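You operate a simulated robot arm through the tools that you are given. There is no shell and no other tool.

Carry out the task below with a simulated robot arm. There is one attempt and no reset: what you move stays moved.

JOB
The display says LOOSE: clamp the medium end again and index the table to B.
Fine: brake on while you clamp; the table turns only once the piece is held.

It is judged by the outcome, as a careful person would: the job done as asked, and still so three seconds after it is handed in. It fails if anything else is knocked over, pushed out of place, dropped, spilled or broken.

ROBOT AND FRAMES
A 6-joint arm with a two-finger gripper, fixed in place. Base frame: the origin is on the floor under the middle of its stand, x ahead of it, y to its left, z up. Lengths are in cm, angles in degrees, forces in N, time in s.
It reaches about 163.7 cm from its shoulder. Its first joint turns from -166.0 to 166.0 degrees. Payload 3.43 kg.
The TCP is the grasp point between the finger pads, 2 cm short of the fingertips. In the tool frame z runs along the fingers and y along their closing line. The gripper opens to 19 cm; its body begins 24.8 cm behind the TCP.
Orientation is that of the tool frame in the base frame, as a unit quaternion [x, y, z, w]. With the fingers straight down and closing along the base's y, the tool's x points along the base's -x, its y along +y and its z along -z.

CONTROLS
- The arm moves only by the tool drive_tool. Its argument "plan" is a list of rows, each an object of numbers (a shift or turn left out is 0, a gripper value left out holds the last): "dx", "dy", "dz": the shift along the tool's x, y, z in cm; "wx", "wy", "wz": the turn, a rotation vector about the tool's x, y, z in degrees; "jaw": the finger opening in cm, from 0 to 19. In form: [{"dx": .., "dy": .., "dz": .., "wx": .., "wy": .., "wz": .., "jaw": ..}, ...]. A call has 1 to 20 rows; each row shifts and turns the commanded pose from where the row before left it, along the tool's axes as they then stand. Each row takes 0.2 s and may step no farther than 5 cm and 8.6 degrees from the row before; otherwise, or with a gripper value out of range, the whole call is refused. Where a pose cannot be reached the arm comes as near as it can. A force on the tool above 90 N (or 10 N above the force at the start of the call, whichever is more), or a blocked arm, ends the call early, and 0.2 s more pass. The fingers move at their own pace (about 4.5 cm/s each) and stop on an object; they squeeze with about 21 N. The grip force told is the motor's: it shows also when the fingers shut on nothing. Time passes only in rows, and 0.2 s behind the last, so rows that do not move let the fingers close. It gives the time, the measured TCP pose, the force on the tool (base axes), the opening and the grip force at its end, in the units of the frame above (readings bear some noise), with the torque about the TCP (base axes, N m) and any sound that the robot's microphone picked up.
- Cameras (640 x 400 px; columns grow to the right, rows downward): "scene" is fixed at [22, -64.9, 145.41]; the picture's right is [0.92, -0.39, 0.00], its down [-0.16, -0.39, -0.91] and it looks along [0.35, 0.84, -0.42] (base axes); focal length 323 px, centre (320, 200). "wrist" rides on the gripper at [7, -0.8, -28.8] in the tool frame; the picture's right is [0.12, 0.99, 0.00], its down [-0.96, 0.12, -0.25] and it looks along [-0.25, 0.03, 0.97] (tool axes); focal length 261 px, centre (320, 200). There is no depth. A picture from a camera that has moved, and an enlarged one, comes with that camera's place and axes in the base frame and with its lens.
- snapshot(camera): a new picture of that camera. No time passes.
- raise_lower(by): slides the trunk up (or, below 0, down) by that many cm; the arm rides with it, the base frame stays. It gives what a move gives, with no picture.
- enlarge(camera, box): a new picture of the part [left, top, right, bottom] of that camera's present view, enlarged. No time passes.
- hand_in(): hands the job in; it is judged then, once.

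Places have to be worked out from the pictures, the camera data and where the tool is seen. Open the gripper and draw the arm clear of the work before you hand the job in, unless the task says otherwise.

The tools are called after ">>>" by a JSON object that holds its "method" and its "body". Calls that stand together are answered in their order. drive_tool: Moves the arm, as the interface text tells. Its arguments: {"type":"object","properties":{"plan":{"type":"array","items":{"type":"object","properties":{"dx":{"type":"number"},"dy":{"type":"number"},"dz":{"type":"number"},"wx":{"type":"number"},"wy":{"type":"number"},"wz":{"type":"number"},"jaw":{"type":"number"}}}}},"required":["plan"]} The other tools are called the same way: raise_lower (by) moves the trunk up or down; snapshot (camera) takes a picture; enlarge (camera, box) takes an enlarged picture of a part of a camera's view; hand_in () hands the job in.

At the start:

```text
clock: 0.0
eef_pos: [58.59, -6.3, 129.99]
tcp_rot: [0.001, 1.0, 0.0, 0.0]
contact_force: [0.7, 0.0, -0.3]
ft_torque: [0.01, -0.02, -0.01]
finger_gap: 19.0
grasp_force: 0.0
trunk travel left (down, up): [-17.5, 6.5]
```

scene: 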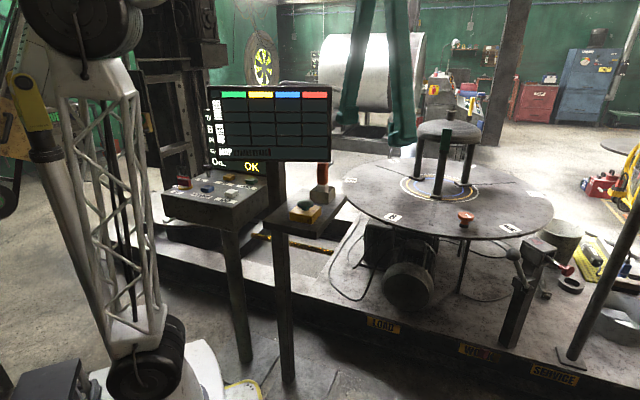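
wrist: 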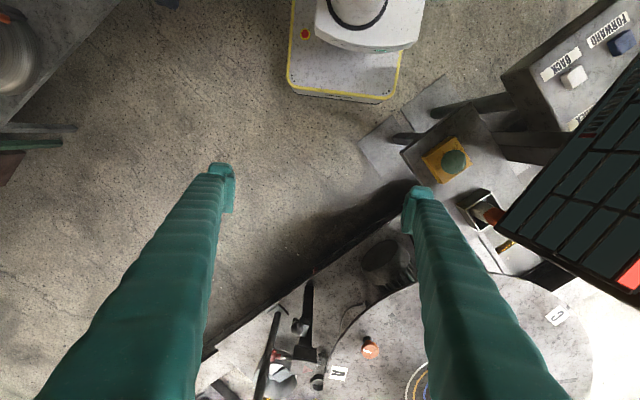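

I'll begin by looking closely at the scene: the display, the panel, the table and its levers.

>>> {"method": "enlarge", "body": {"camera": "scene", "box": [150, 70, 350, 240]}}

>>> {"method": "enlarge", "body": {"camera": "scene", "box": [330, 100, 580, 260]}}

>>> {"method": "enlarge", "body": {"camera": "scene", "box": [340, 220, 640, 400]}}

>>> {"method": "enlarge", "body": {"camera": "wrist", "box": [360, 0, 640, 180]}}

>>> {"method": "enlarge", "body": {"camera": "wrist", "box": [200, 180, 640, 400]}}

```text
2.35 times, centred on (250, 155) of scene
camera zoom: at [22.0, -64.9, 145.41], right [0.92, -0.39, 0.0], down [-0.16, -0.39, -0.91], along [0.35, 0.84, -0.42], focal length 760 px, centre (485, 306)
```

zoom: 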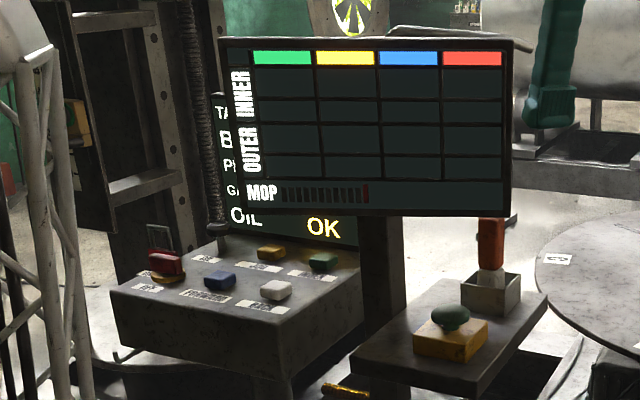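

```text
2.50 times, centred on (455, 180) of scene
camera zoom: at [22.0, -64.9, 145.41], right [0.92, -0.39, 0.0], down [-0.16, -0.39, -0.91], along [0.35, 0.84, -0.42], focal length 807 px, centre (-18, 250)
```

zoom: 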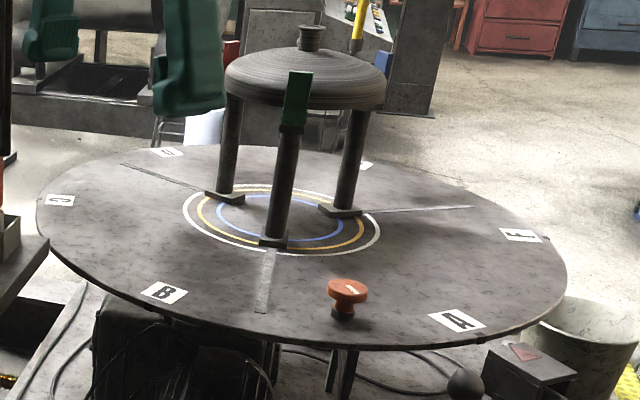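

```text
2.13 times, centred on (490, 310) of scene
camera zoom: at [22.0, -64.9, 145.41], right [0.92, -0.39, 0.0], down [-0.16, -0.39, -0.91], along [0.35, 0.84, -0.42], focal length 689 px, centre (-43, -35)
```

zoom: 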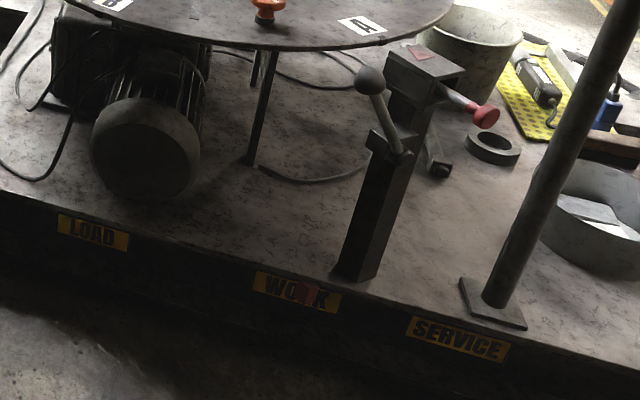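

```text
2.22 times, centred on (500, 90) of wrist
camera zoom: at [51.55, -7.06, 158.82], right [-0.12, 0.99, 0.0], down [0.96, 0.12, 0.25], along [0.25, 0.03, -0.97], focal length 579 px, centre (-80, 444)
```

zoom: 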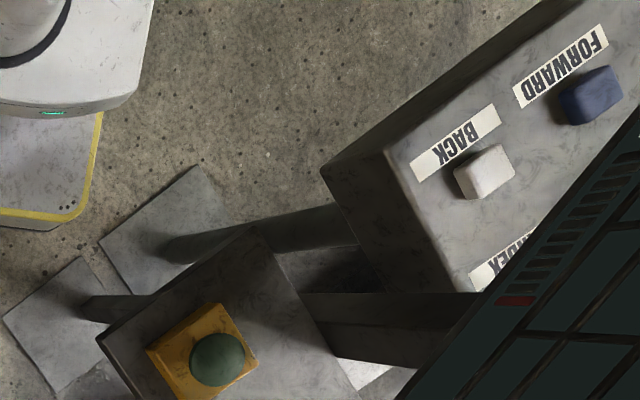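

```text
1.45 times, centred on (420, 290) of wrist
camera zoom: at [51.55, -7.06, 158.82], right [-0.12, 0.99, 0.0], down [0.96, 0.12, 0.25], along [0.25, 0.03, -0.97], focal length 379 px, centre (174, 69)
```

zoom: 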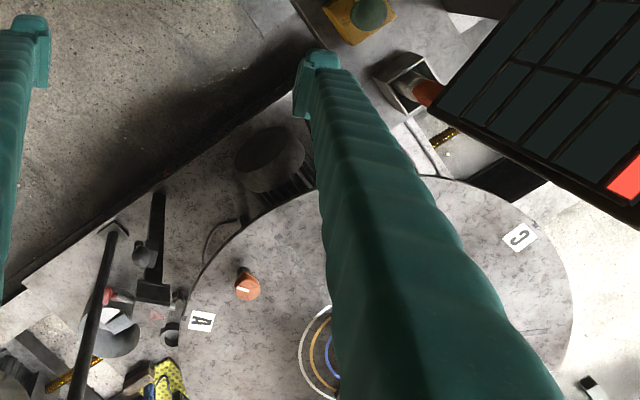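

The display is partly hidden behind another board. I'll zoom in on the labels and controls before moving anything.

>>> {"method": "enlarge", "body": {"camera": "scene", "box": [160, 160, 270, 225]}}

>>> {"method": "enlarge", "body": {"camera": "scene", "box": [200, 80, 340, 180]}}

>>> {"method": "enlarge", "body": {"camera": "scene", "box": [260, 155, 360, 240]}}

>>> {"method": "enlarge", "body": {"camera": "scene", "box": [400, 100, 500, 220]}}

>>> {"method": "enlarge", "body": {"camera": "scene", "box": [490, 210, 600, 300]}}

>>> {"method": "enlarge", "body": {"camera": "wrist", "box": [180, 260, 420, 400]}}

```text
5.82 times, centred on (215, 192) of scene
camera zoom: at [22.0, -64.9, 145.41], right [0.92, -0.39, 0.0], down [-0.16, -0.39, -0.91], along [0.35, 0.84, -0.42], focal length 1878 px, centre (931, 244)
```

zoom: 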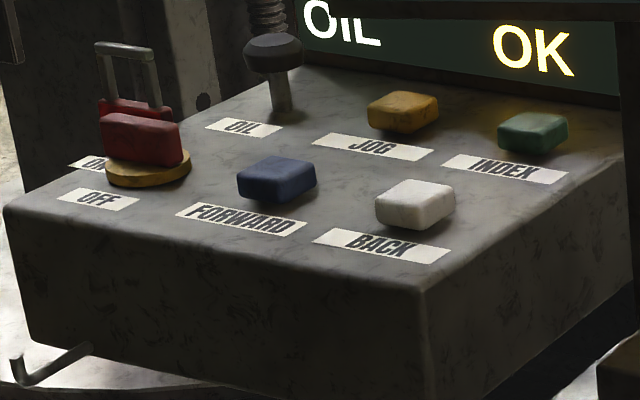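

```text
4.00 times, centred on (270, 130) of scene
camera zoom: at [22.0, -64.9, 145.41], right [0.92, -0.39, 0.0], down [-0.16, -0.39, -0.91], along [0.35, 0.84, -0.42], focal length 1292 px, centre (520, 480)
```

zoom: 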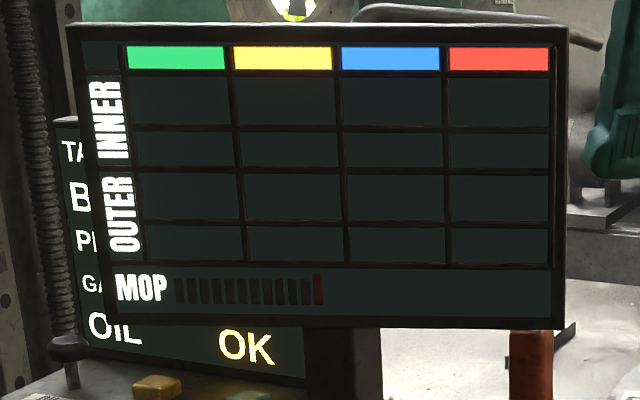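

```text
4.71 times, centred on (310, 198) of scene
camera zoom: at [22.0, -64.9, 145.41], right [0.92, -0.39, 0.0], down [-0.16, -0.39, -0.91], along [0.35, 0.84, -0.42], focal length 1519 px, centre (367, 212)
```

zoom: 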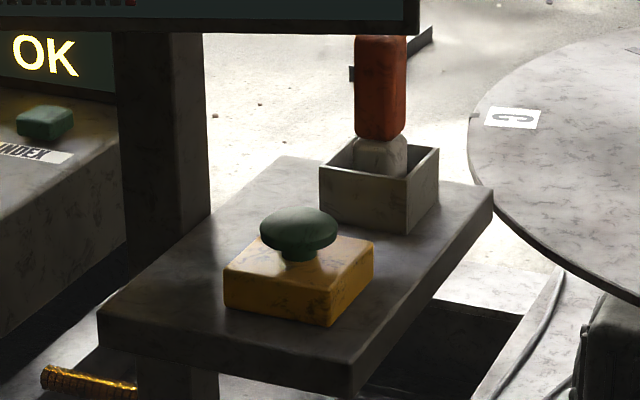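

```text
3.33 times, centred on (450, 160) of scene
camera zoom: at [22.0, -64.9, 145.41], right [0.92, -0.39, 0.0], down [-0.16, -0.39, -0.91], along [0.35, 0.84, -0.42], focal length 1076 px, centre (-113, 333)
```

zoom: 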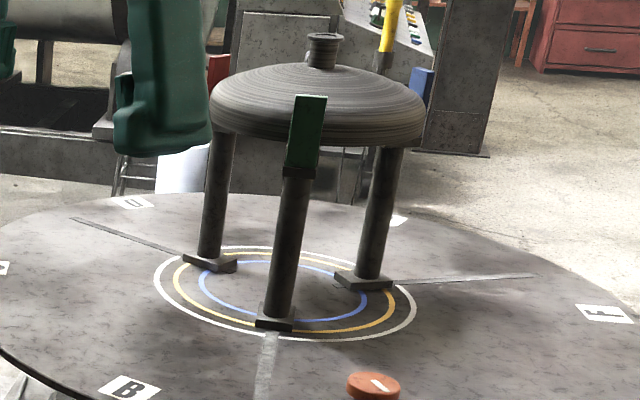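

```text
4.44 times, centred on (545, 255) of scene
camera zoom: at [22.0, -64.9, 145.41], right [0.92, -0.39, 0.0], down [-0.16, -0.39, -0.91], along [0.35, 0.84, -0.42], focal length 1435 px, centre (-680, -44)
```

zoom: 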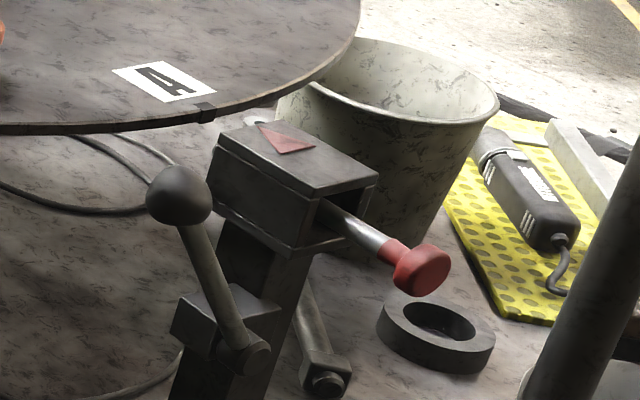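

```text
2.67 times, centred on (300, 330) of wrist
camera zoom: at [51.55, -7.06, 158.82], right [-0.12, 0.99, 0.0], down [0.96, 0.12, 0.25], along [0.25, 0.03, -0.97], focal length 695 px, centre (373, -147)
```

zoom: 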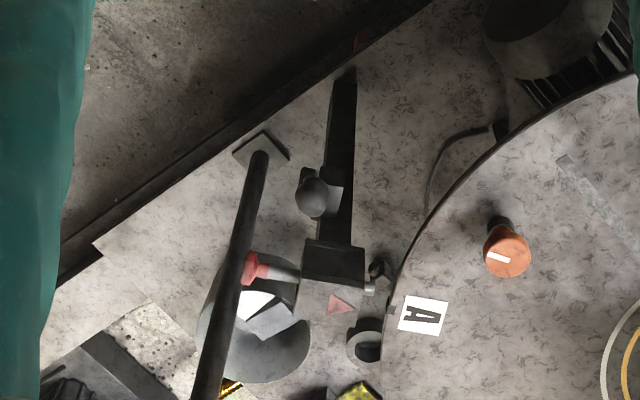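

The rear display (TABLE / PIECE / GAP / OIL) is hidden behind the mop board. I judge the table knob to be near (120.6, 18.9, 84), the brake ball near (116, -7, 84) and the red plunger near (136, -14, 76.5). I'll pull the arm back and turn the wrist camera towards the panel to read it.

>>> {"method": "drive_tool", "body": {"plan": [{"dx": 4, "dy": 2}, {"dx": 4, "dy": 2}, {"dx": 4, "dy": 2}, {"dx": 4, "dy": 2}, {"dx": 4, "dy": 2}, {"wz": -8}, {"wz": -8}, {"wz": -8}, {"wz": -8}, {"wz": -8}, {"wz": -8}]}}

```text
clock: 2.4
eef_pos: [38.59, 3.77, 129.94]
tcp_rot: [-0.407, 0.913, 0.001, -0.001]
contact_force: [0.3, 0.2, 0.7]
ft_torque: [0.01, 0.03, -0.01]
finger_gap: 18.99
grasp_force: 0.0
trunk travel left (down, up): [-17.5, 6.5]
```

The move was clean. Now I'll pitch the tool so the camera looks towards the panel.

>>> {"method": "drive_tool", "body": {"plan": [{"wy": -8}, {"wy": -8}, {"wy": -8}, {"wy": -8}, {"wy": -8}, {"wy": -8}, {"wy": -8}]}}

>>> {"method": "snapshot", "body": {"camera": "wrist"}}

>>> {"method": "snapshot", "body": {"camera": "scene"}}

```text
clock: 4.0
eef_pos: [30.5, 21.8, 129.96]
tcp_rot: [-0.593, 0.67, 0.297, 0.333]
contact_force: [0.6, -0.5, 0.2]
ft_torque: [0.01, 0.0, 0.05]
finger_gap: 18.98
grasp_force: 0.0
trunk travel left (down, up): [-17.5, 6.5]
stopped in row 7: the arm was blocked; the commanded pose is now the measured one
```

```text
taken
camera wrist: at [28.17, -5.33, 141.74], right [-0.99, 0.05, -0.09], down [-0.07, 0.39, 0.92], along [0.08, 0.92, -0.39], focal length 261 px, centre (320, 200)
```

wrist: 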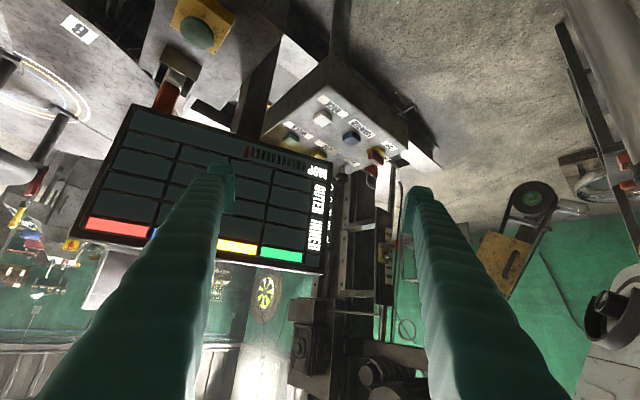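

```text
taken
```

scene: 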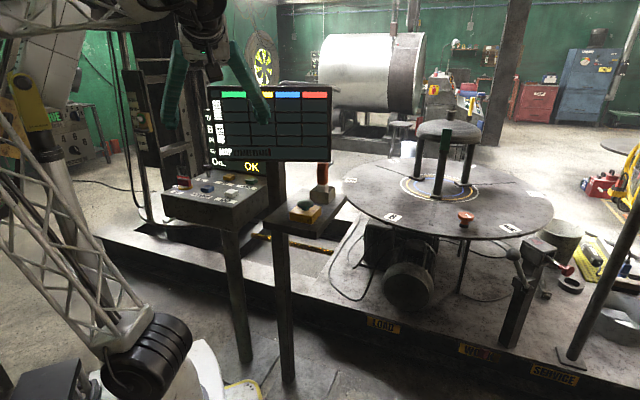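

The arm stopped short at a limit but no contact force shows. I'll enlarge the wrist picture around the panel and display.

>>> {"method": "enlarge", "body": {"camera": "wrist", "box": [230, 50, 430, 190]}}

>>> {"method": "enlarge", "body": {"camera": "wrist", "box": [280, 140, 420, 270]}}

>>> {"method": "enlarge", "body": {"camera": "wrist", "box": [0, 0, 240, 150]}}

>>> {"method": "enlarge", "body": {"camera": "scene", "box": [150, 70, 350, 220]}}

```text
2.86 times, centred on (330, 120) of wrist
camera zoom: at [28.17, -5.33, 141.74], right [-0.99, 0.05, -0.09], down [-0.07, 0.39, 0.92], along [0.08, 0.92, -0.39], focal length 745 px, centre (291, 429)
```

zoom: 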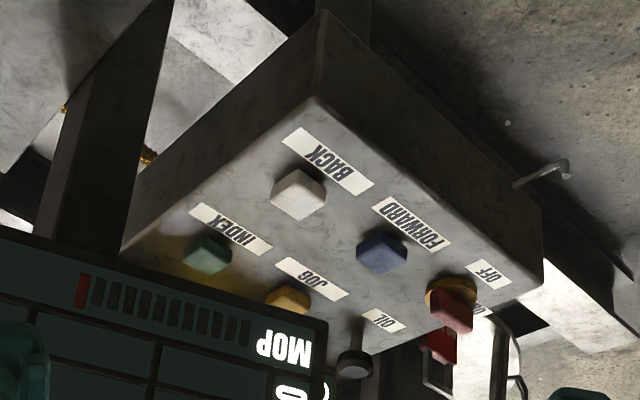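

```text
3.08 times, centred on (350, 205) of wrist
camera zoom: at [28.17, -5.33, 141.74], right [-0.99, 0.05, -0.09], down [-0.07, 0.39, 0.92], along [0.08, 0.92, -0.39], focal length 802 px, centre (228, 185)
```

zoom: 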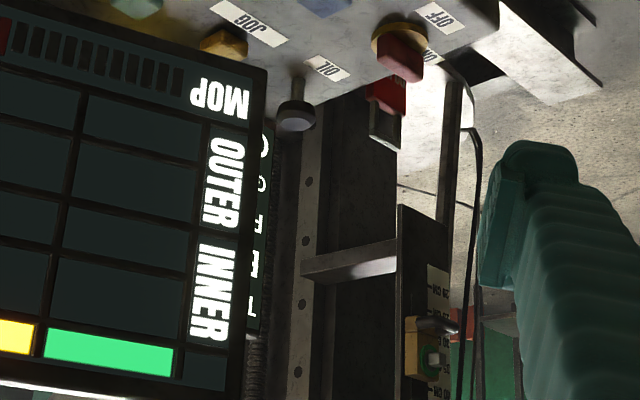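

```text
2.67 times, centred on (120, 75) of wrist
camera zoom: at [28.17, -5.33, 141.74], right [-0.99, 0.05, -0.09], down [-0.07, 0.39, 0.92], along [0.08, 0.92, -0.39], focal length 695 px, centre (853, 533)
```

zoom: 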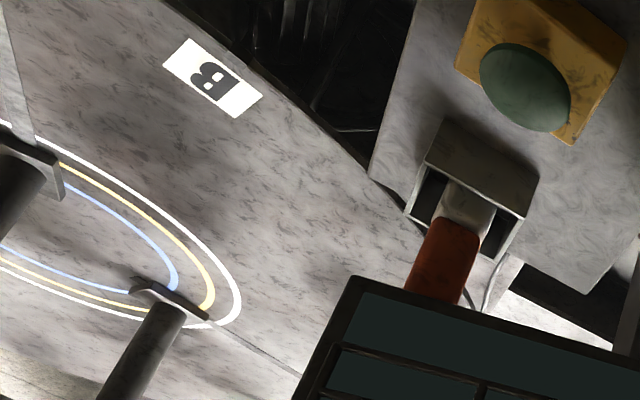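

```text
2.67 times, centred on (250, 145) of scene
camera zoom: at [22.0, -64.9, 145.41], right [0.92, -0.39, 0.0], down [-0.16, -0.39, -0.91], along [0.35, 0.84, -0.42], focal length 861 px, centre (507, 347)
```

zoom: 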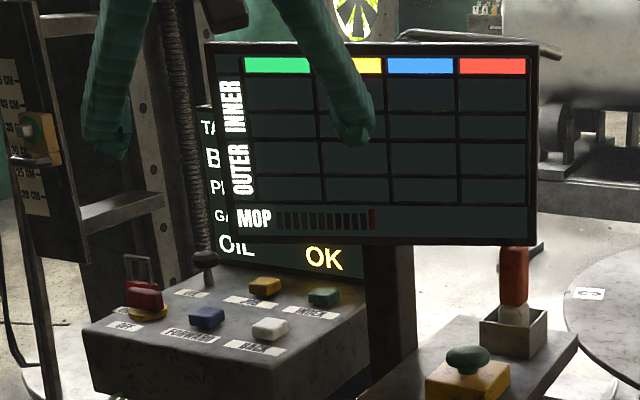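

I can read the panel labels (OFF/ON, FORWARD, BACK, OIL, JOG, INDEX), but the values on the rear display are still hidden. I'll lower the camera in front of the shelf to look under the mop board.

>>> {"method": "drive_tool", "body": {"plan": [{"dx": 3.97, "dy": -2.8, "dz": 0.25}, {"dx": 3.97, "dy": -2.8, "dz": 0.25}, {"dx": 3.97, "dy": -2.8, "dz": 0.25}, {"dx": 3.97, "dy": -2.8, "dz": 0.25}, {"dx": 3.97, "dy": -2.8, "dz": 0.25}, {"dx": 3.97, "dy": -2.8, "dz": 0.25}]}}

>>> {"method": "snapshot", "body": {"camera": "wrist"}}

```text
clock: 5.4
eef_pos: [45.75, 6.47, 109.75]
tcp_rot: [-0.59, 0.673, 0.294, 0.335]
contact_force: [-1.6, 0.7, 0.2]
ft_torque: [-0.21, -0.09, -0.15]
finger_gap: 19.01
grasp_force: 0.2
trunk travel left (down, up): [-17.5, 6.5]
```

```text
taken
camera wrist: at [43.12, -20.68, 121.55], right [-0.99, 0.06, -0.09], down [-0.06, 0.39, 0.92], along [0.09, 0.92, -0.39], focal length 261 px, centre (320, 200)
```

wrist: 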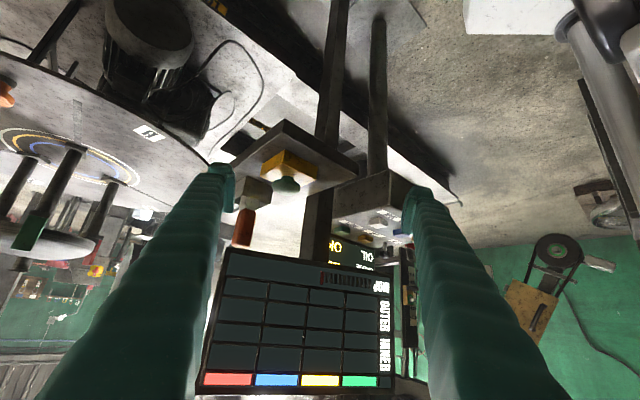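

Lowering works: the OIL row now shows under the board. I'll go about 20 cm further down and pitch up slightly to see the rows above it.

>>> {"method": "drive_tool", "body": {"plan": [{"dx": 3.27, "dy": 0.98, "dz": 2.3}, {"dx": 3.27, "dy": 0.98, "dz": 2.3}, {"dx": 3.27, "dy": 0.98, "dz": 2.3}, {"dx": 3.27, "dy": 0.98, "dz": 2.3}, {"dx": 3.27, "dy": 0.98, "dz": 2.3}]}}

>>> {"method": "snapshot", "body": {"camera": "wrist"}}

```text
clock: 6.6
eef_pos: [40.64, 6.32, 90.11]
tcp_rot: [-0.59, 0.674, 0.293, 0.334]
contact_force: [-0.5, 0.2, 1.4]
ft_torque: [-0.11, -0.04, -0.1]
finger_gap: 18.97
grasp_force: 0.0
trunk travel left (down, up): [-17.5, 6.5]
```

```text
taken
camera wrist: at [37.92, -20.7, 101.8], right [-0.99, 0.06, -0.09], down [-0.06, 0.39, 0.92], along [0.09, 0.92, -0.39], focal length 261 px, centre (320, 200)
```

wrist: 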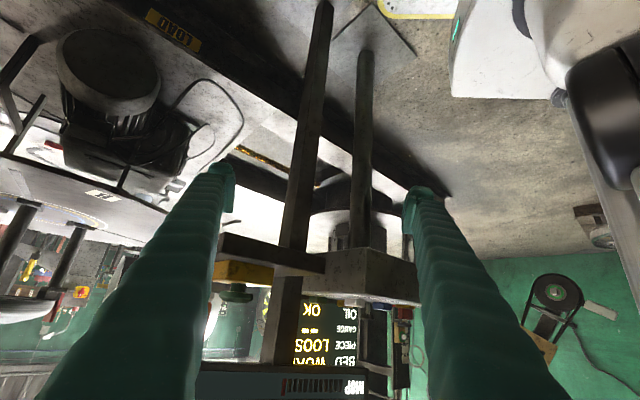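

>>> {"method": "enlarge", "body": {"camera": "wrist", "box": [270, 280, 380, 380]}}

>>> {"method": "enlarge", "body": {"camera": "wrist", "box": [0, 0, 240, 250]}}

```text
4.00 times, centred on (325, 330) of wrist
camera zoom: at [37.92, -20.7, 101.8], right [-0.99, 0.06, -0.09], down [-0.06, 0.39, 0.92], along [0.09, 0.92, -0.39], focal length 1043 px, centre (300, -320)
```

zoom: 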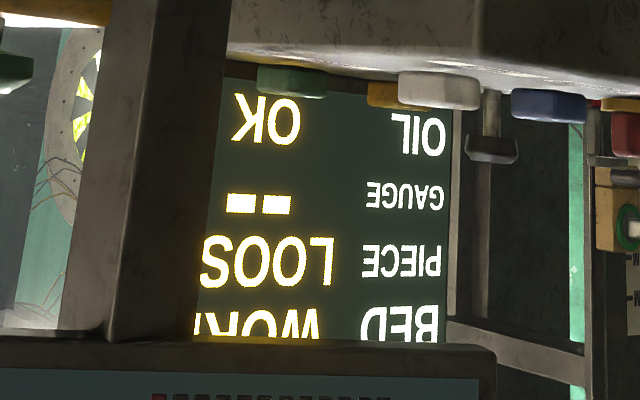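

```text
1.60 times, centred on (120, 125) of wrist
camera zoom: at [37.92, -20.7, 101.8], right [-0.99, 0.06, -0.09], down [-0.06, 0.39, 0.92], along [0.09, 0.92, -0.39], focal length 417 px, centre (640, 320)
```

zoom: 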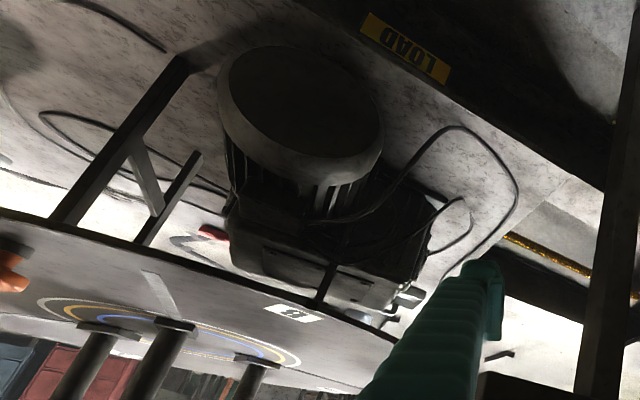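

The display reads BED: WORK, PIECE: LOOSE, GAUGE: --, OIL: OK. I'll drop about 8 cm more to read the TABLE row too.

>>> {"method": "drive_tool", "body": {"plan": [{"dx": 3.2, "dz": 2.4}, {"dx": 3.2, "dz": 2.4}, {"dx": 1.6, "dz": 1.2}]}}

>>> {"method": "enlarge", "body": {"camera": "wrist", "box": [260, 260, 400, 360]}}

```text
clock: 7.4
eef_pos: [40.74, 5.98, 80.24]
tcp_rot: [-0.59, 0.673, 0.295, 0.333]
contact_force: [-1.6, 0.7, 0.0]
ft_torque: [-0.13, -0.02, -0.1]
finger_gap: 19.0
grasp_force: 0.2
trunk travel left (down, up): [-17.5, 6.5]
```

```text
4.00 times, centred on (330, 310) of wrist
camera zoom: at [38.09, -21.11, 92.0], right [-0.99, 0.06, -0.09], down [-0.06, 0.39, 0.92], along [0.09, 0.92, -0.39], focal length 1043 px, centre (280, -240)
```

zoom: 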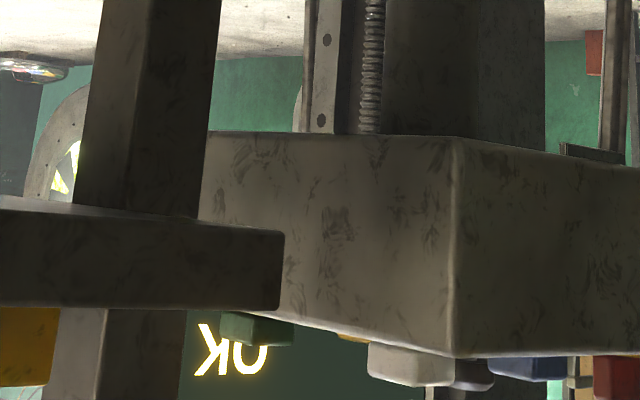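

>>> {"method": "enlarge", "body": {"camera": "wrist", "box": [240, 320, 400, 400]}}

>>> {"method": "snapshot", "body": {"camera": "wrist"}}

```text
4.00 times, centred on (320, 360) of wrist
camera zoom: at [38.09, -21.11, 92.0], right [-0.99, 0.06, -0.09], down [-0.06, 0.39, 0.92], along [0.09, 0.92, -0.39], focal length 1043 px, centre (320, -440)
```

zoom: 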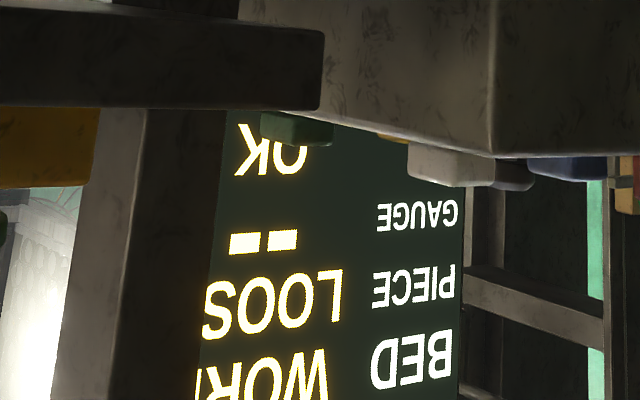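

```text
taken
camera wrist: at [38.09, -21.11, 92.0], right [-0.99, 0.06, -0.09], down [-0.06, 0.39, 0.92], along [0.09, 0.92, -0.39], focal length 261 px, centre (320, 200)
```

wrist: 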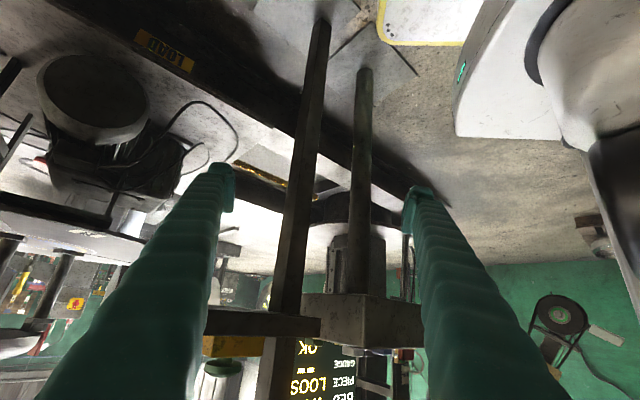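

The TABLE row is just off the frame's edge, so I'll pitch the tool up a little to bring it in.

>>> {"method": "drive_tool", "body": {"plan": [{"wy": -6}, {"wy": -6}]}}

>>> {"method": "snapshot", "body": {"camera": "wrist"}}

>>> {"method": "enlarge", "body": {"camera": "wrist", "box": [260, 280, 400, 390]}}

```text
clock: 8.0
eef_pos: [41.45, 5.46, 80.6]
tcp_rot: [-0.556, 0.634, 0.355, 0.403]
contact_force: [-0.5, 0.6, -0.5]
ft_torque: [-0.23, -0.05, -0.14]
finger_gap: 19.0
grasp_force: 0.0
out of reach, approached as far as the arm can: row 1, 2
trunk travel left (down, up): [-17.5, 6.5]
```

```text
taken
camera wrist: at [38.56, -23.54, 86.54], right [-0.99, 0.08, -0.11], down [-0.09, 0.2, 0.98], along [0.1, 0.98, -0.19], focal length 261 px, centre (320, 200)
```

wrist: 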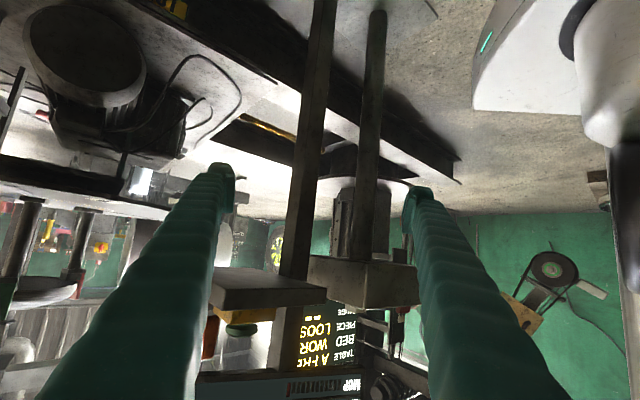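

```text
3.64 times, centred on (330, 335) of wrist
camera zoom: at [38.56, -23.54, 86.54], right [-0.99, 0.08, -0.11], down [-0.09, 0.2, 0.98], along [0.1, 0.98, -0.19], focal length 948 px, centre (284, -291)
```

zoom: 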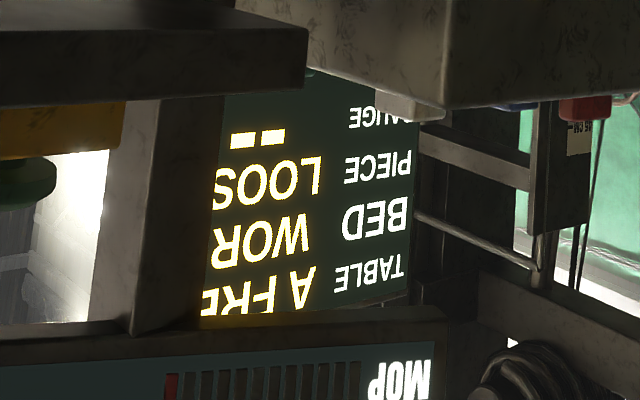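

The display says TABLE: A FREE, BED: WORK, PIECE: LOOSE, so the brake is off now and must go on before clamping. I'll raise the arm back up and go over to look at the clamp and the brake post.

>>> {"method": "drive_tool", "body": {"plan": [{"dx": -4.53, "dz": -2.11}, {"dx": -4.53, "dz": -2.11}, {"dx": -4.53, "dz": -2.11}, {"dx": -4.53, "dz": -2.11}, {"dx": -4.53, "dz": -2.11}, {"dx": -4.53, "dz": -2.11}, {"dx": -4.53, "dz": -2.11}, {"dx": -4.53, "dz": -2.11}, {"dx": -4.53, "dz": -2.11}, {"wy": 8}, {"wy": 8}, {"wy": 8}, {"wy": 8}, {"wy": 8}]}}

```text
clock: 11.0
eef_pos: [42.29, 5.91, 124.91]
tcp_rot: [-0.643, 0.735, 0.142, 0.162]
contact_force: [0.5, -0.3, -0.5]
ft_torque: [0.08, 0.08, 0.04]
finger_gap: 18.99
grasp_force: 0.0
out of reach, approached as far as the arm can: row 9
trunk travel left (down, up): [-17.5, 6.5]
```

Next I'll move towards the table at about 125 cm height, then turn the heading back towards +x to view the post and knob.

>>> {"method": "drive_tool", "body": {"plan": [{"dx": 1.1, "dy": -4.39, "dz": -0.51}, {"dx": 1.1, "dy": -4.39, "dz": -0.51}, {"dx": 1.1, "dy": -4.39, "dz": -0.51}, {"dx": 1.1, "dy": -4.39, "dz": -0.51}, {"dx": 1.1, "dy": -4.39, "dz": -0.51}, {"dx": 1.1, "dy": -4.39, "dz": -0.51}, {"dx": 1.1, "dy": -4.39, "dz": -0.51}, {"dx": 1.1, "dy": -4.39, "dz": -0.51}, {"wx": 3.37, "wz": 7.26}, {"wx": 3.37, "wz": 7.26}, {"wx": 3.37, "wz": 7.26}, {"wx": 3.37, "wz": 7.26}, {"wx": 3.37, "wz": 7.26}, {"wx": 3.37, "wz": 7.26}, {"wx": 3.37, "wz": 7.26}, {"wx": 3.37, "wz": 7.26}]}}

>>> {"method": "snapshot", "body": {"camera": "wrist"}}

>>> {"method": "snapshot", "body": {"camera": "scene"}}

```text
clock: 14.4
eef_pos: [75.89, -8.24, 124.7]
tcp_rot: [-0.155, 0.964, 0.035, 0.212]
contact_force: [0.8, -0.1, -0.8]
ft_torque: [0.13, 0.04, 0.02]
finger_gap: 18.98
grasp_force: 0.0
trunk travel left (down, up): [-17.5, 6.5]
```

```text
taken
camera wrist: at [58.74, -14.88, 147.98], right [-0.41, 0.91, -0.05], down [0.69, 0.35, 0.63], along [0.59, 0.23, -0.78], focal length 261 px, centre (320, 200)
```

wrist: 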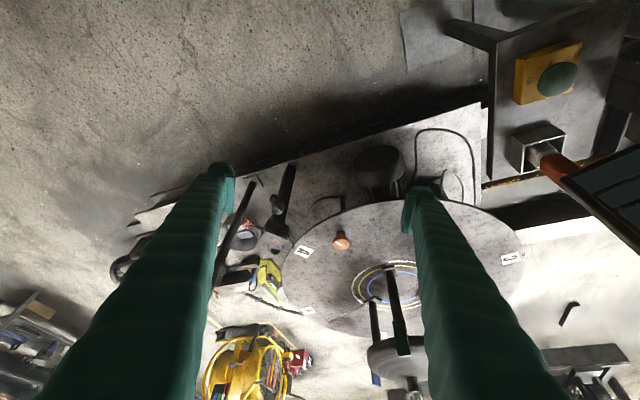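

```text
taken
```

scene: 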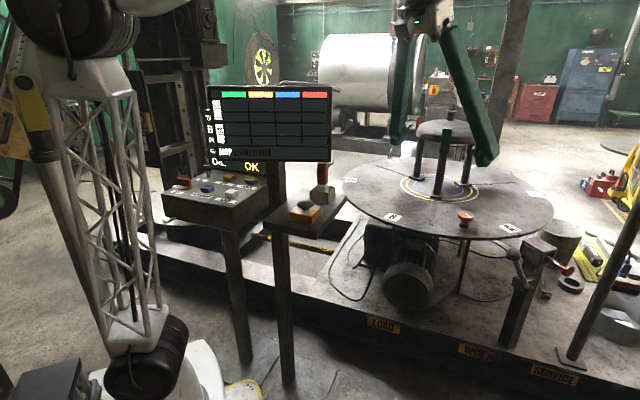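

>>> {"method": "enlarge", "body": {"camera": "wrist", "box": [220, 150, 350, 270]}}

>>> {"method": "enlarge", "body": {"camera": "wrist", "box": [310, 200, 450, 400]}}

>>> {"method": "enlarge", "body": {"camera": "wrist", "box": [480, 20, 640, 200]}}

```text
3.33 times, centred on (285, 210) of wrist
camera zoom: at [58.74, -14.88, 147.98], right [-0.41, 0.91, -0.05], down [0.69, 0.35, 0.63], along [0.59, 0.23, -0.78], focal length 869 px, centre (437, 167)
```

zoom: 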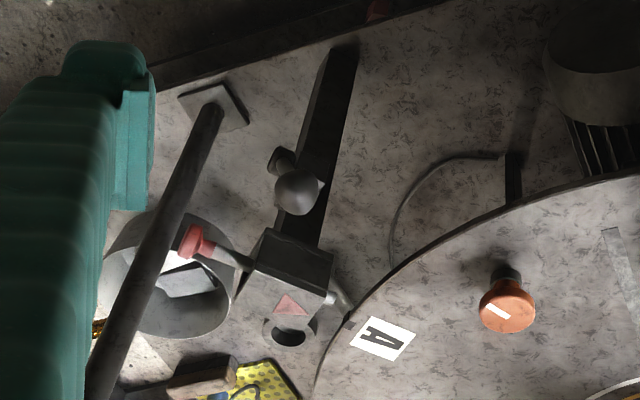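

```text
2.00 times, centred on (380, 300) of wrist
camera zoom: at [58.74, -14.88, 147.98], right [-0.41, 0.91, -0.05], down [0.69, 0.35, 0.63], along [0.59, 0.23, -0.78], focal length 521 px, centre (200, 0)
```

zoom: 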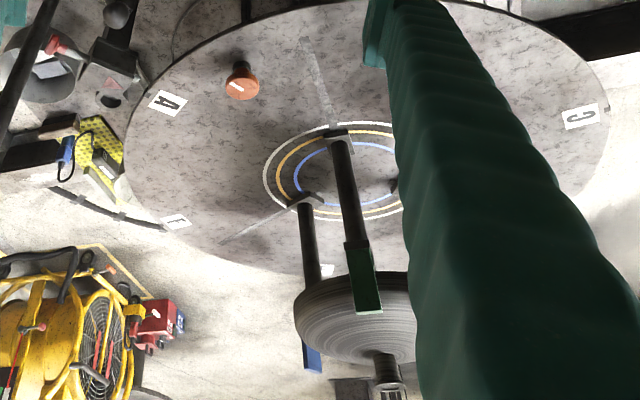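

```text
2.22 times, centred on (560, 110) of wrist
camera zoom: at [58.74, -14.88, 147.98], right [-0.41, 0.91, -0.05], down [0.69, 0.35, 0.63], along [0.59, 0.23, -0.78], focal length 579 px, centre (-213, 400)
```

zoom: 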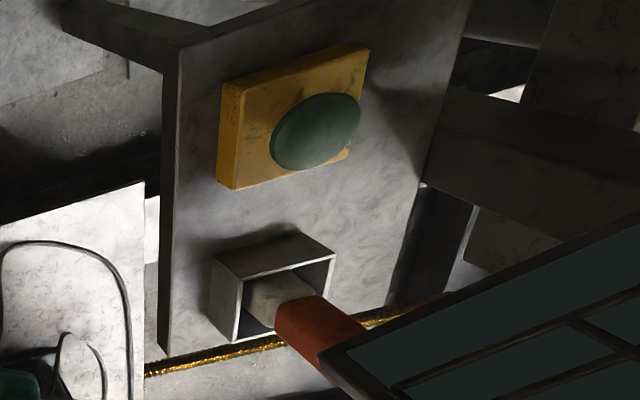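

The jaws are coloured, and their feet look to be out near the rings' outer edge. I'll bring the camera in closer over the brake and plunger post, keeping the fingertips about 8 cm above the brake ball.

>>> {"method": "drive_tool", "body": {"plan": [{"dx": -2.08, "dy": -1.8, "dz": 4.01}, {"dx": -2.08, "dy": -1.8, "dz": 4.01}, {"dx": -2.08, "dy": -1.8, "dz": 4.01}, {"dx": -2.08, "dy": -1.8, "dz": 4.01}, {"dx": -2.08, "dy": -1.8, "dz": 4.01}, {"dx": -2.08, "dy": -1.8, "dz": 4.01}, {"dx": -2.08, "dy": -1.8, "dz": 4.01}, {"dx": -2.08, "dy": -1.8, "dz": 4.01}, {"dx": -2.08, "dy": -1.8, "dz": 4.01}]}}

>>> {"method": "snapshot", "body": {"camera": "wrist"}}

>>> {"method": "enlarge", "body": {"camera": "wrist", "box": [220, 160, 420, 310]}}

```text
clock: 16.4
eef_pos: [111.54, -13.66, 99.92]
tcp_rot: [-0.156, 0.964, 0.035, 0.213]
contact_force: [0.0, 0.2, 1.3]
ft_torque: [-0.08, -0.08, -0.04]
finger_gap: 18.99
grasp_force: 0.1
trunk travel left (down, up): [-17.5, 6.5]
```

```text
taken
camera wrist: at [94.28, -20.29, 123.08], right [-0.42, 0.91, -0.05], down [0.69, 0.35, 0.63], along [0.59, 0.23, -0.78], focal length 261 px, centre (320, 200)
```

wrist: 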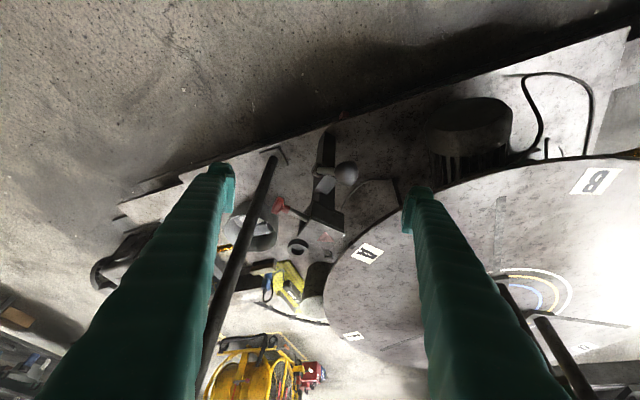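

```text
2.67 times, centred on (320, 235) of wrist
camera zoom: at [94.28, -20.29, 123.08], right [-0.42, 0.91, -0.05], down [0.69, 0.35, 0.63], along [0.59, 0.23, -0.78], focal length 695 px, centre (320, 107)
```

zoom: 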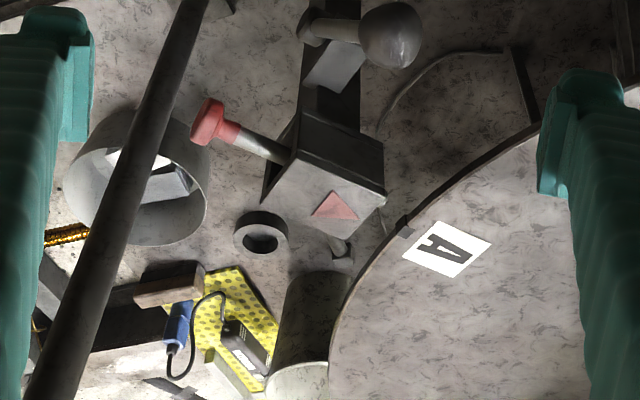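

The plunger (red knob) runs along +y into the index box, aimed at a rim notch by A. I need to see the brake lever from the front, so I'll swing the tool to face +y and look at the post.

>>> {"method": "drive_tool", "body": {"plan": [{"wx": -3.36, "wz": -7.26}, {"wx": -3.36, "wz": -7.26}, {"wx": -3.36, "wz": -7.26}, {"wx": -3.36, "wz": -7.26}, {"wx": -3.36, "wz": -7.26}, {"wx": -3.36, "wz": -7.26}, {"wx": -3.36, "wz": -7.26}, {"wx": -3.36, "wz": -7.26}, {"wy": -8, "dz": -4}, {"wy": -8, "dz": -4}, {"wy": -8, "dz": -4}]}}

>>> {"method": "snapshot", "body": {"camera": "wrist"}}

```text
clock: 18.8
eef_pos: [107.35, -19.0, 107.57]
tcp_rot: [-0.599, 0.686, 0.271, 0.313]
contact_force: [0.1, 0.7, -0.5]
ft_torque: [-0.06, 0.06, 0.01]
finger_gap: 19.01
grasp_force: 0.1
out of reach, approached as far as the arm can: row 9, 10, 11
trunk travel left (down, up): [-17.5, 6.5]
```

```text
taken
camera wrist: at [104.56, -45.07, 121.25], right [-0.99, 0.06, -0.09], down [-0.06, 0.46, 0.89], along [0.09, 0.89, -0.45], focal length 261 px, centre (320, 200)
```

wrist: 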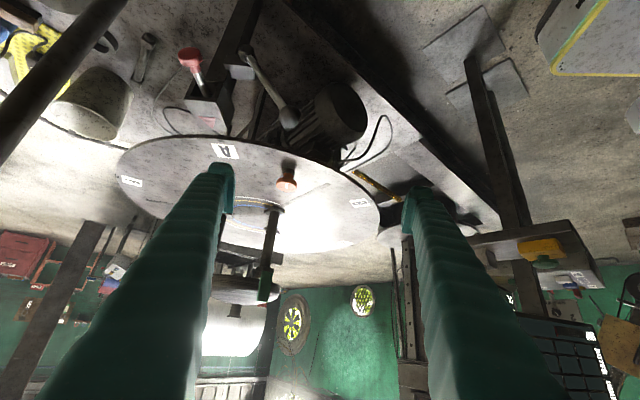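

>>> {"method": "enlarge", "body": {"camera": "wrist", "box": [150, 20, 320, 170]}}

>>> {"method": "enlarge", "body": {"camera": "wrist", "box": [110, 120, 390, 320]}}

>>> {"method": "enlarge", "body": {"camera": "wrist", "box": [210, 180, 300, 310]}}

```text
2.67 times, centred on (235, 95) of wrist
camera zoom: at [104.56, -45.07, 121.25], right [-0.99, 0.06, -0.09], down [-0.06, 0.46, 0.89], along [0.09, 0.89, -0.45], focal length 695 px, centre (547, 480)
```

zoom: 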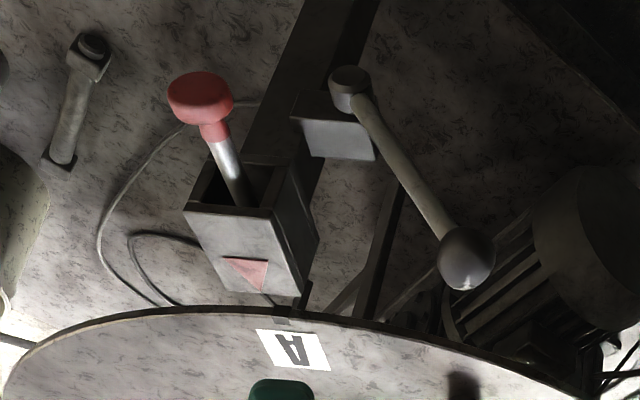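

```text
2.00 times, centred on (250, 220) of wrist
camera zoom: at [104.56, -45.07, 121.25], right [-0.99, 0.06, -0.09], down [-0.06, 0.46, 0.89], along [0.09, 0.89, -0.45], focal length 521 px, centre (460, 160)
```

zoom: 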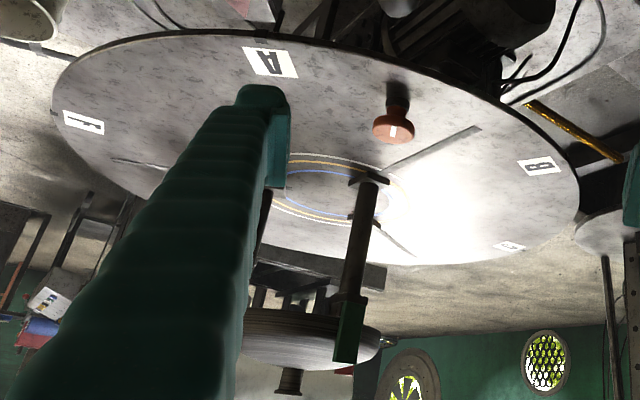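

```text
3.08 times, centred on (255, 245) of wrist
camera zoom: at [104.56, -45.07, 121.25], right [-0.99, 0.06, -0.09], down [-0.06, 0.46, 0.89], along [0.09, 0.89, -0.45], focal length 802 px, centre (520, 62)
```

zoom: 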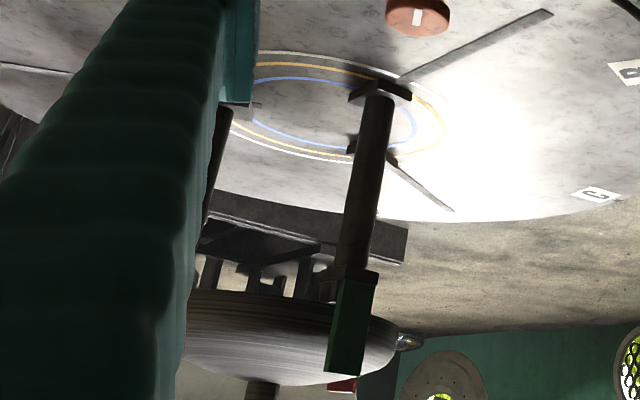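

Enlargements re-render sharply, so I can inspect details from here. The lever pivots near (129.4, -7.6, 64.5) about y and its ball leans to -x. I'll zoom tightly on the knob, lever, notch and the mushroom box.

>>> {"method": "enlarge", "body": {"camera": "wrist", "box": [265, 150, 310, 200]}}

>>> {"method": "enlarge", "body": {"camera": "wrist", "box": [195, 85, 260, 150]}}

>>> {"method": "enlarge", "body": {"camera": "wrist", "box": [215, 30, 305, 130]}}

>>> {"method": "enlarge", "body": {"camera": "wrist", "box": [460, 210, 640, 330]}}

>>> {"method": "enlarge", "body": {"camera": "scene", "box": [445, 195, 545, 260]}}

>>> {"method": "enlarge", "body": {"camera": "scene", "box": [410, 100, 490, 150]}}

>>> {"method": "enlarge", "body": {"camera": "scene", "box": [390, 165, 490, 215]}}

```text
8.00 times, centred on (288, 175) of wrist
camera zoom: at [104.56, -45.07, 121.25], right [-0.99, 0.06, -0.09], down [-0.06, 0.46, 0.89], along [0.09, 0.89, -0.45], focal length 2085 px, centre (580, 400)
```

zoom: 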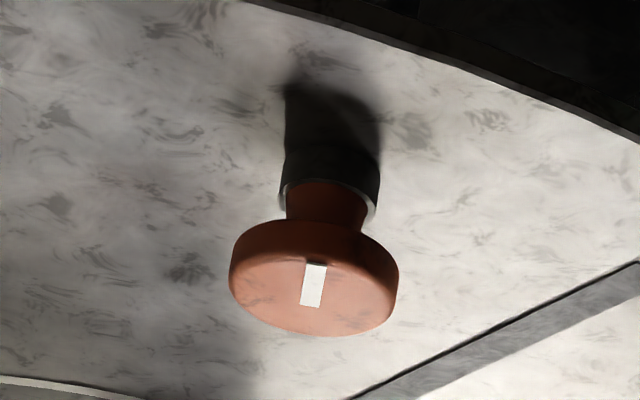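

```text
6.15 times, centred on (228, 118) of wrist
camera zoom: at [104.56, -45.07, 121.25], right [-0.99, 0.06, -0.09], down [-0.06, 0.46, 0.89], along [0.09, 0.89, -0.45], focal length 1604 px, centre (889, 708)
```

zoom: 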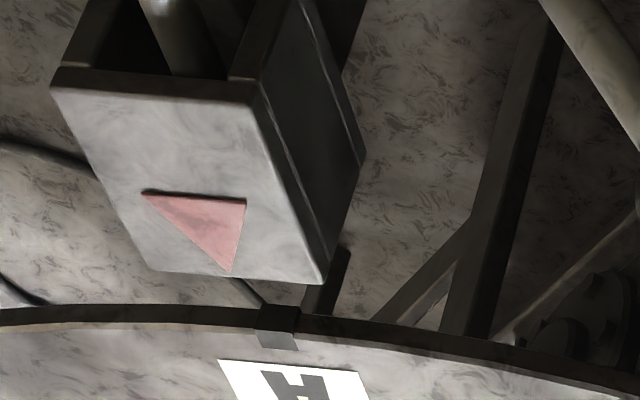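

```text
4.00 times, centred on (260, 80) of wrist
camera zoom: at [104.56, -45.07, 121.25], right [-0.99, 0.06, -0.09], down [-0.06, 0.46, 0.89], along [0.09, 0.89, -0.45], focal length 1043 px, centre (560, 680)
```

zoom: 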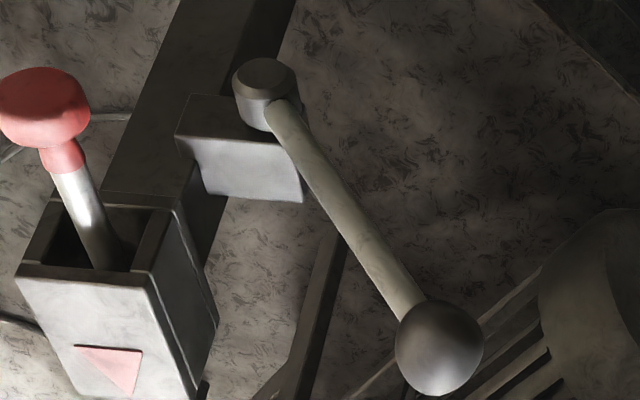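

```text
3.33 times, centred on (550, 270) of wrist
camera zoom: at [104.56, -45.07, 121.25], right [-0.99, 0.06, -0.09], down [-0.06, 0.46, 0.89], along [0.09, 0.89, -0.45], focal length 869 px, centre (-447, -33)
```

zoom: 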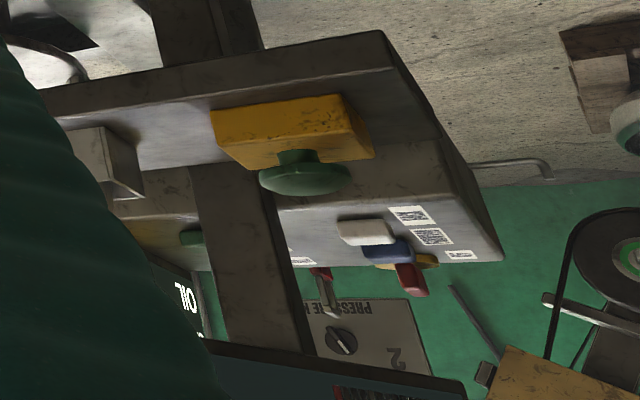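

```text
6.15 times, centred on (495, 228) of scene
camera zoom: at [22.0, -64.9, 145.41], right [0.92, -0.39, 0.0], down [-0.16, -0.39, -0.91], along [0.35, 0.84, -0.42], focal length 1987 px, centre (-757, 31)
```

zoom: 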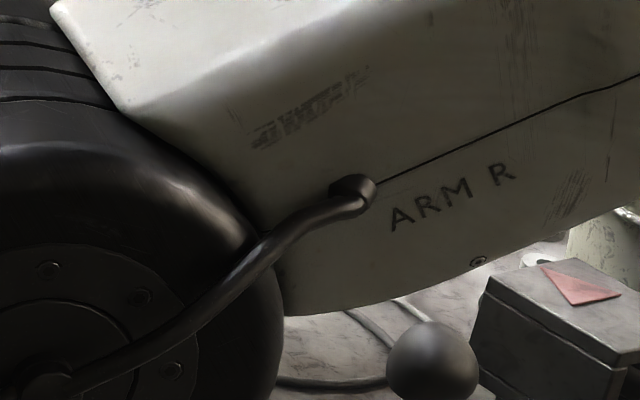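

```text
8.00 times, centred on (450, 125) of scene
camera zoom: at [22.0, -64.9, 145.41], right [0.92, -0.39, 0.0], down [-0.16, -0.39, -0.91], along [0.35, 0.84, -0.42], focal length 2583 px, centre (-720, 800)
```

zoom: 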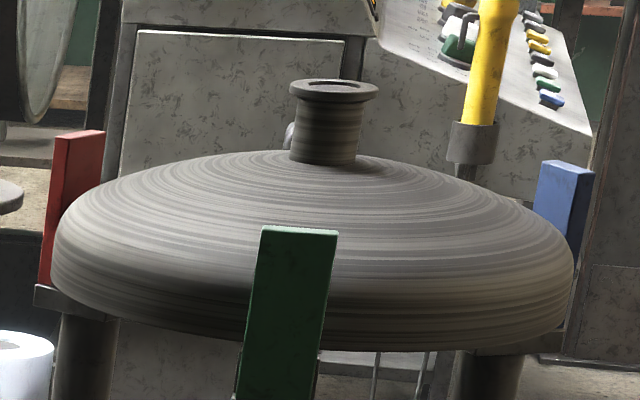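

```text
6.40 times, centred on (440, 190) of scene
camera zoom: at [22.0, -64.9, 145.41], right [0.92, -0.39, 0.0], down [-0.16, -0.39, -0.91], along [0.35, 0.84, -0.42], focal length 2066 px, centre (-448, 264)
```

zoom: 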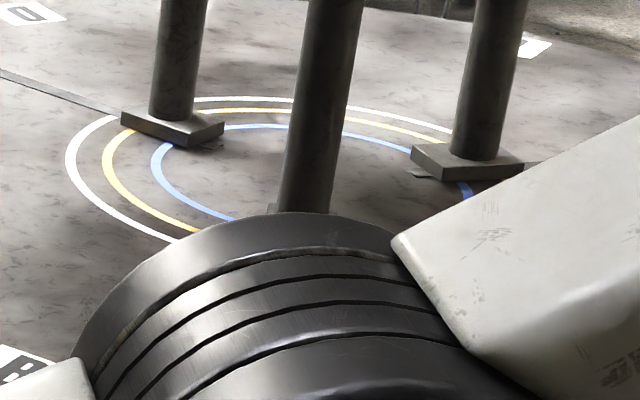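

The jaw pads (red, green, blue) stand slightly off the dome, so the jaws are open. The table top is at about z 79.6 and the knob at about (121, 19.3, 84.5), 6 cm wide. Brake first: I'll point the tool straight down with the fingers closing along x, above the lever ball.

>>> {"method": "drive_tool", "body": {"plan": [{"wy": 8.1, "jaw": 9}, {"wy": 8.1}, {"wy": 8.1}, {"wy": 8.1}, {"wy": 8.1}, {"wy": 8.3}, {"wz": -8}, {"dx": -3.8, "dy": -2.8, "dz": 0}, {"dx": -3.8, "dy": -2.8, "dz": 0}, {"dx": -3.8, "dy": -2.85, "dz": 0}]}}

>>> {"method": "snapshot", "body": {"camera": "wrist"}}

>>> {"method": "snapshot", "body": {"camera": "scene"}}

```text
clock: 21.0
eef_pos: [109.04, -5.93, 104.22]
tcp_rot: [0.71, -0.704, 0.0, 0.0]
contact_force: [-0.2, -0.4, 1.2]
ft_torque: [0.14, -0.11, -0.03]
finger_gap: 9.0
grasp_force: 0.0
out of reach, approached as far as the arm can: row 1, 2, 3, 8, 9, 10
trunk travel left (down, up): [-17.5, 6.5]
```

```text
taken
camera wrist: at [109.83, -12.99, 133.02], right [-0.99, -0.13, 0.0], down [-0.12, 0.96, 0.25], along [-0.03, 0.25, -0.97], focal length 261 px, centre (320, 200)
```

wrist: 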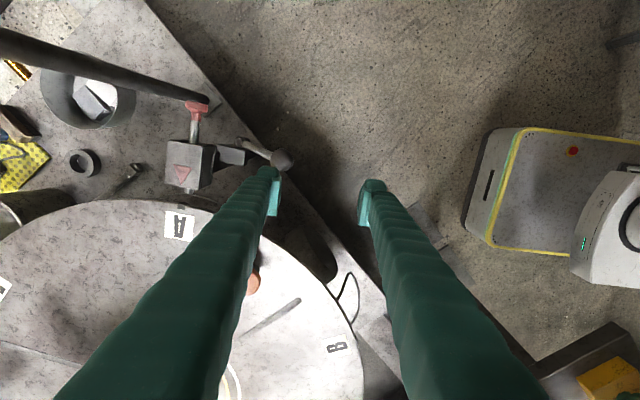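

```text
taken
```

scene: 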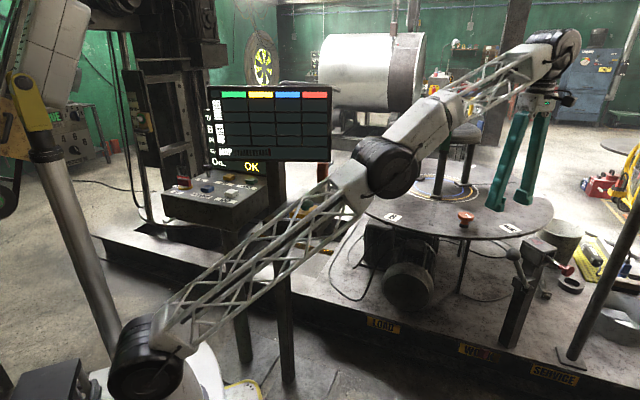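

The arm ran out of reach at that height with a vertical tool. The ball is still confirmed at about (115.7, -7.6, 84.5). I'll come straight down 12 cm, still clear of the ball, to get back in reach and check my position.

>>> {"method": "drive_tool", "body": {"plan": [{"dz": 4}, {"dz": 4}, {"dz": 4}, {}]}}

>>> {"method": "snapshot", "body": {"camera": "wrist"}}

```text
clock: 22.0
eef_pos: [108.97, -6.01, 91.96]
tcp_rot: [0.71, -0.705, -0.002, 0.0]
contact_force: [-0.2, -0.7, -1.3]
ft_torque: [-0.02, 0.05, 0.03]
finger_gap: 9.01
grasp_force: 0.0
trunk travel left (down, up): [-17.5, 6.5]
```

```text
taken
camera wrist: at [109.83, -13.19, 120.87], right [-0.99, -0.13, 0.0], down [-0.12, 0.96, 0.25], along [-0.03, 0.25, -0.97], focal length 261 px, centre (320, 200)
```

wrist: 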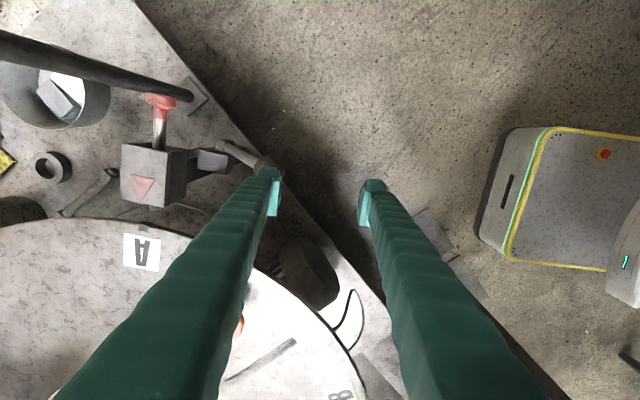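

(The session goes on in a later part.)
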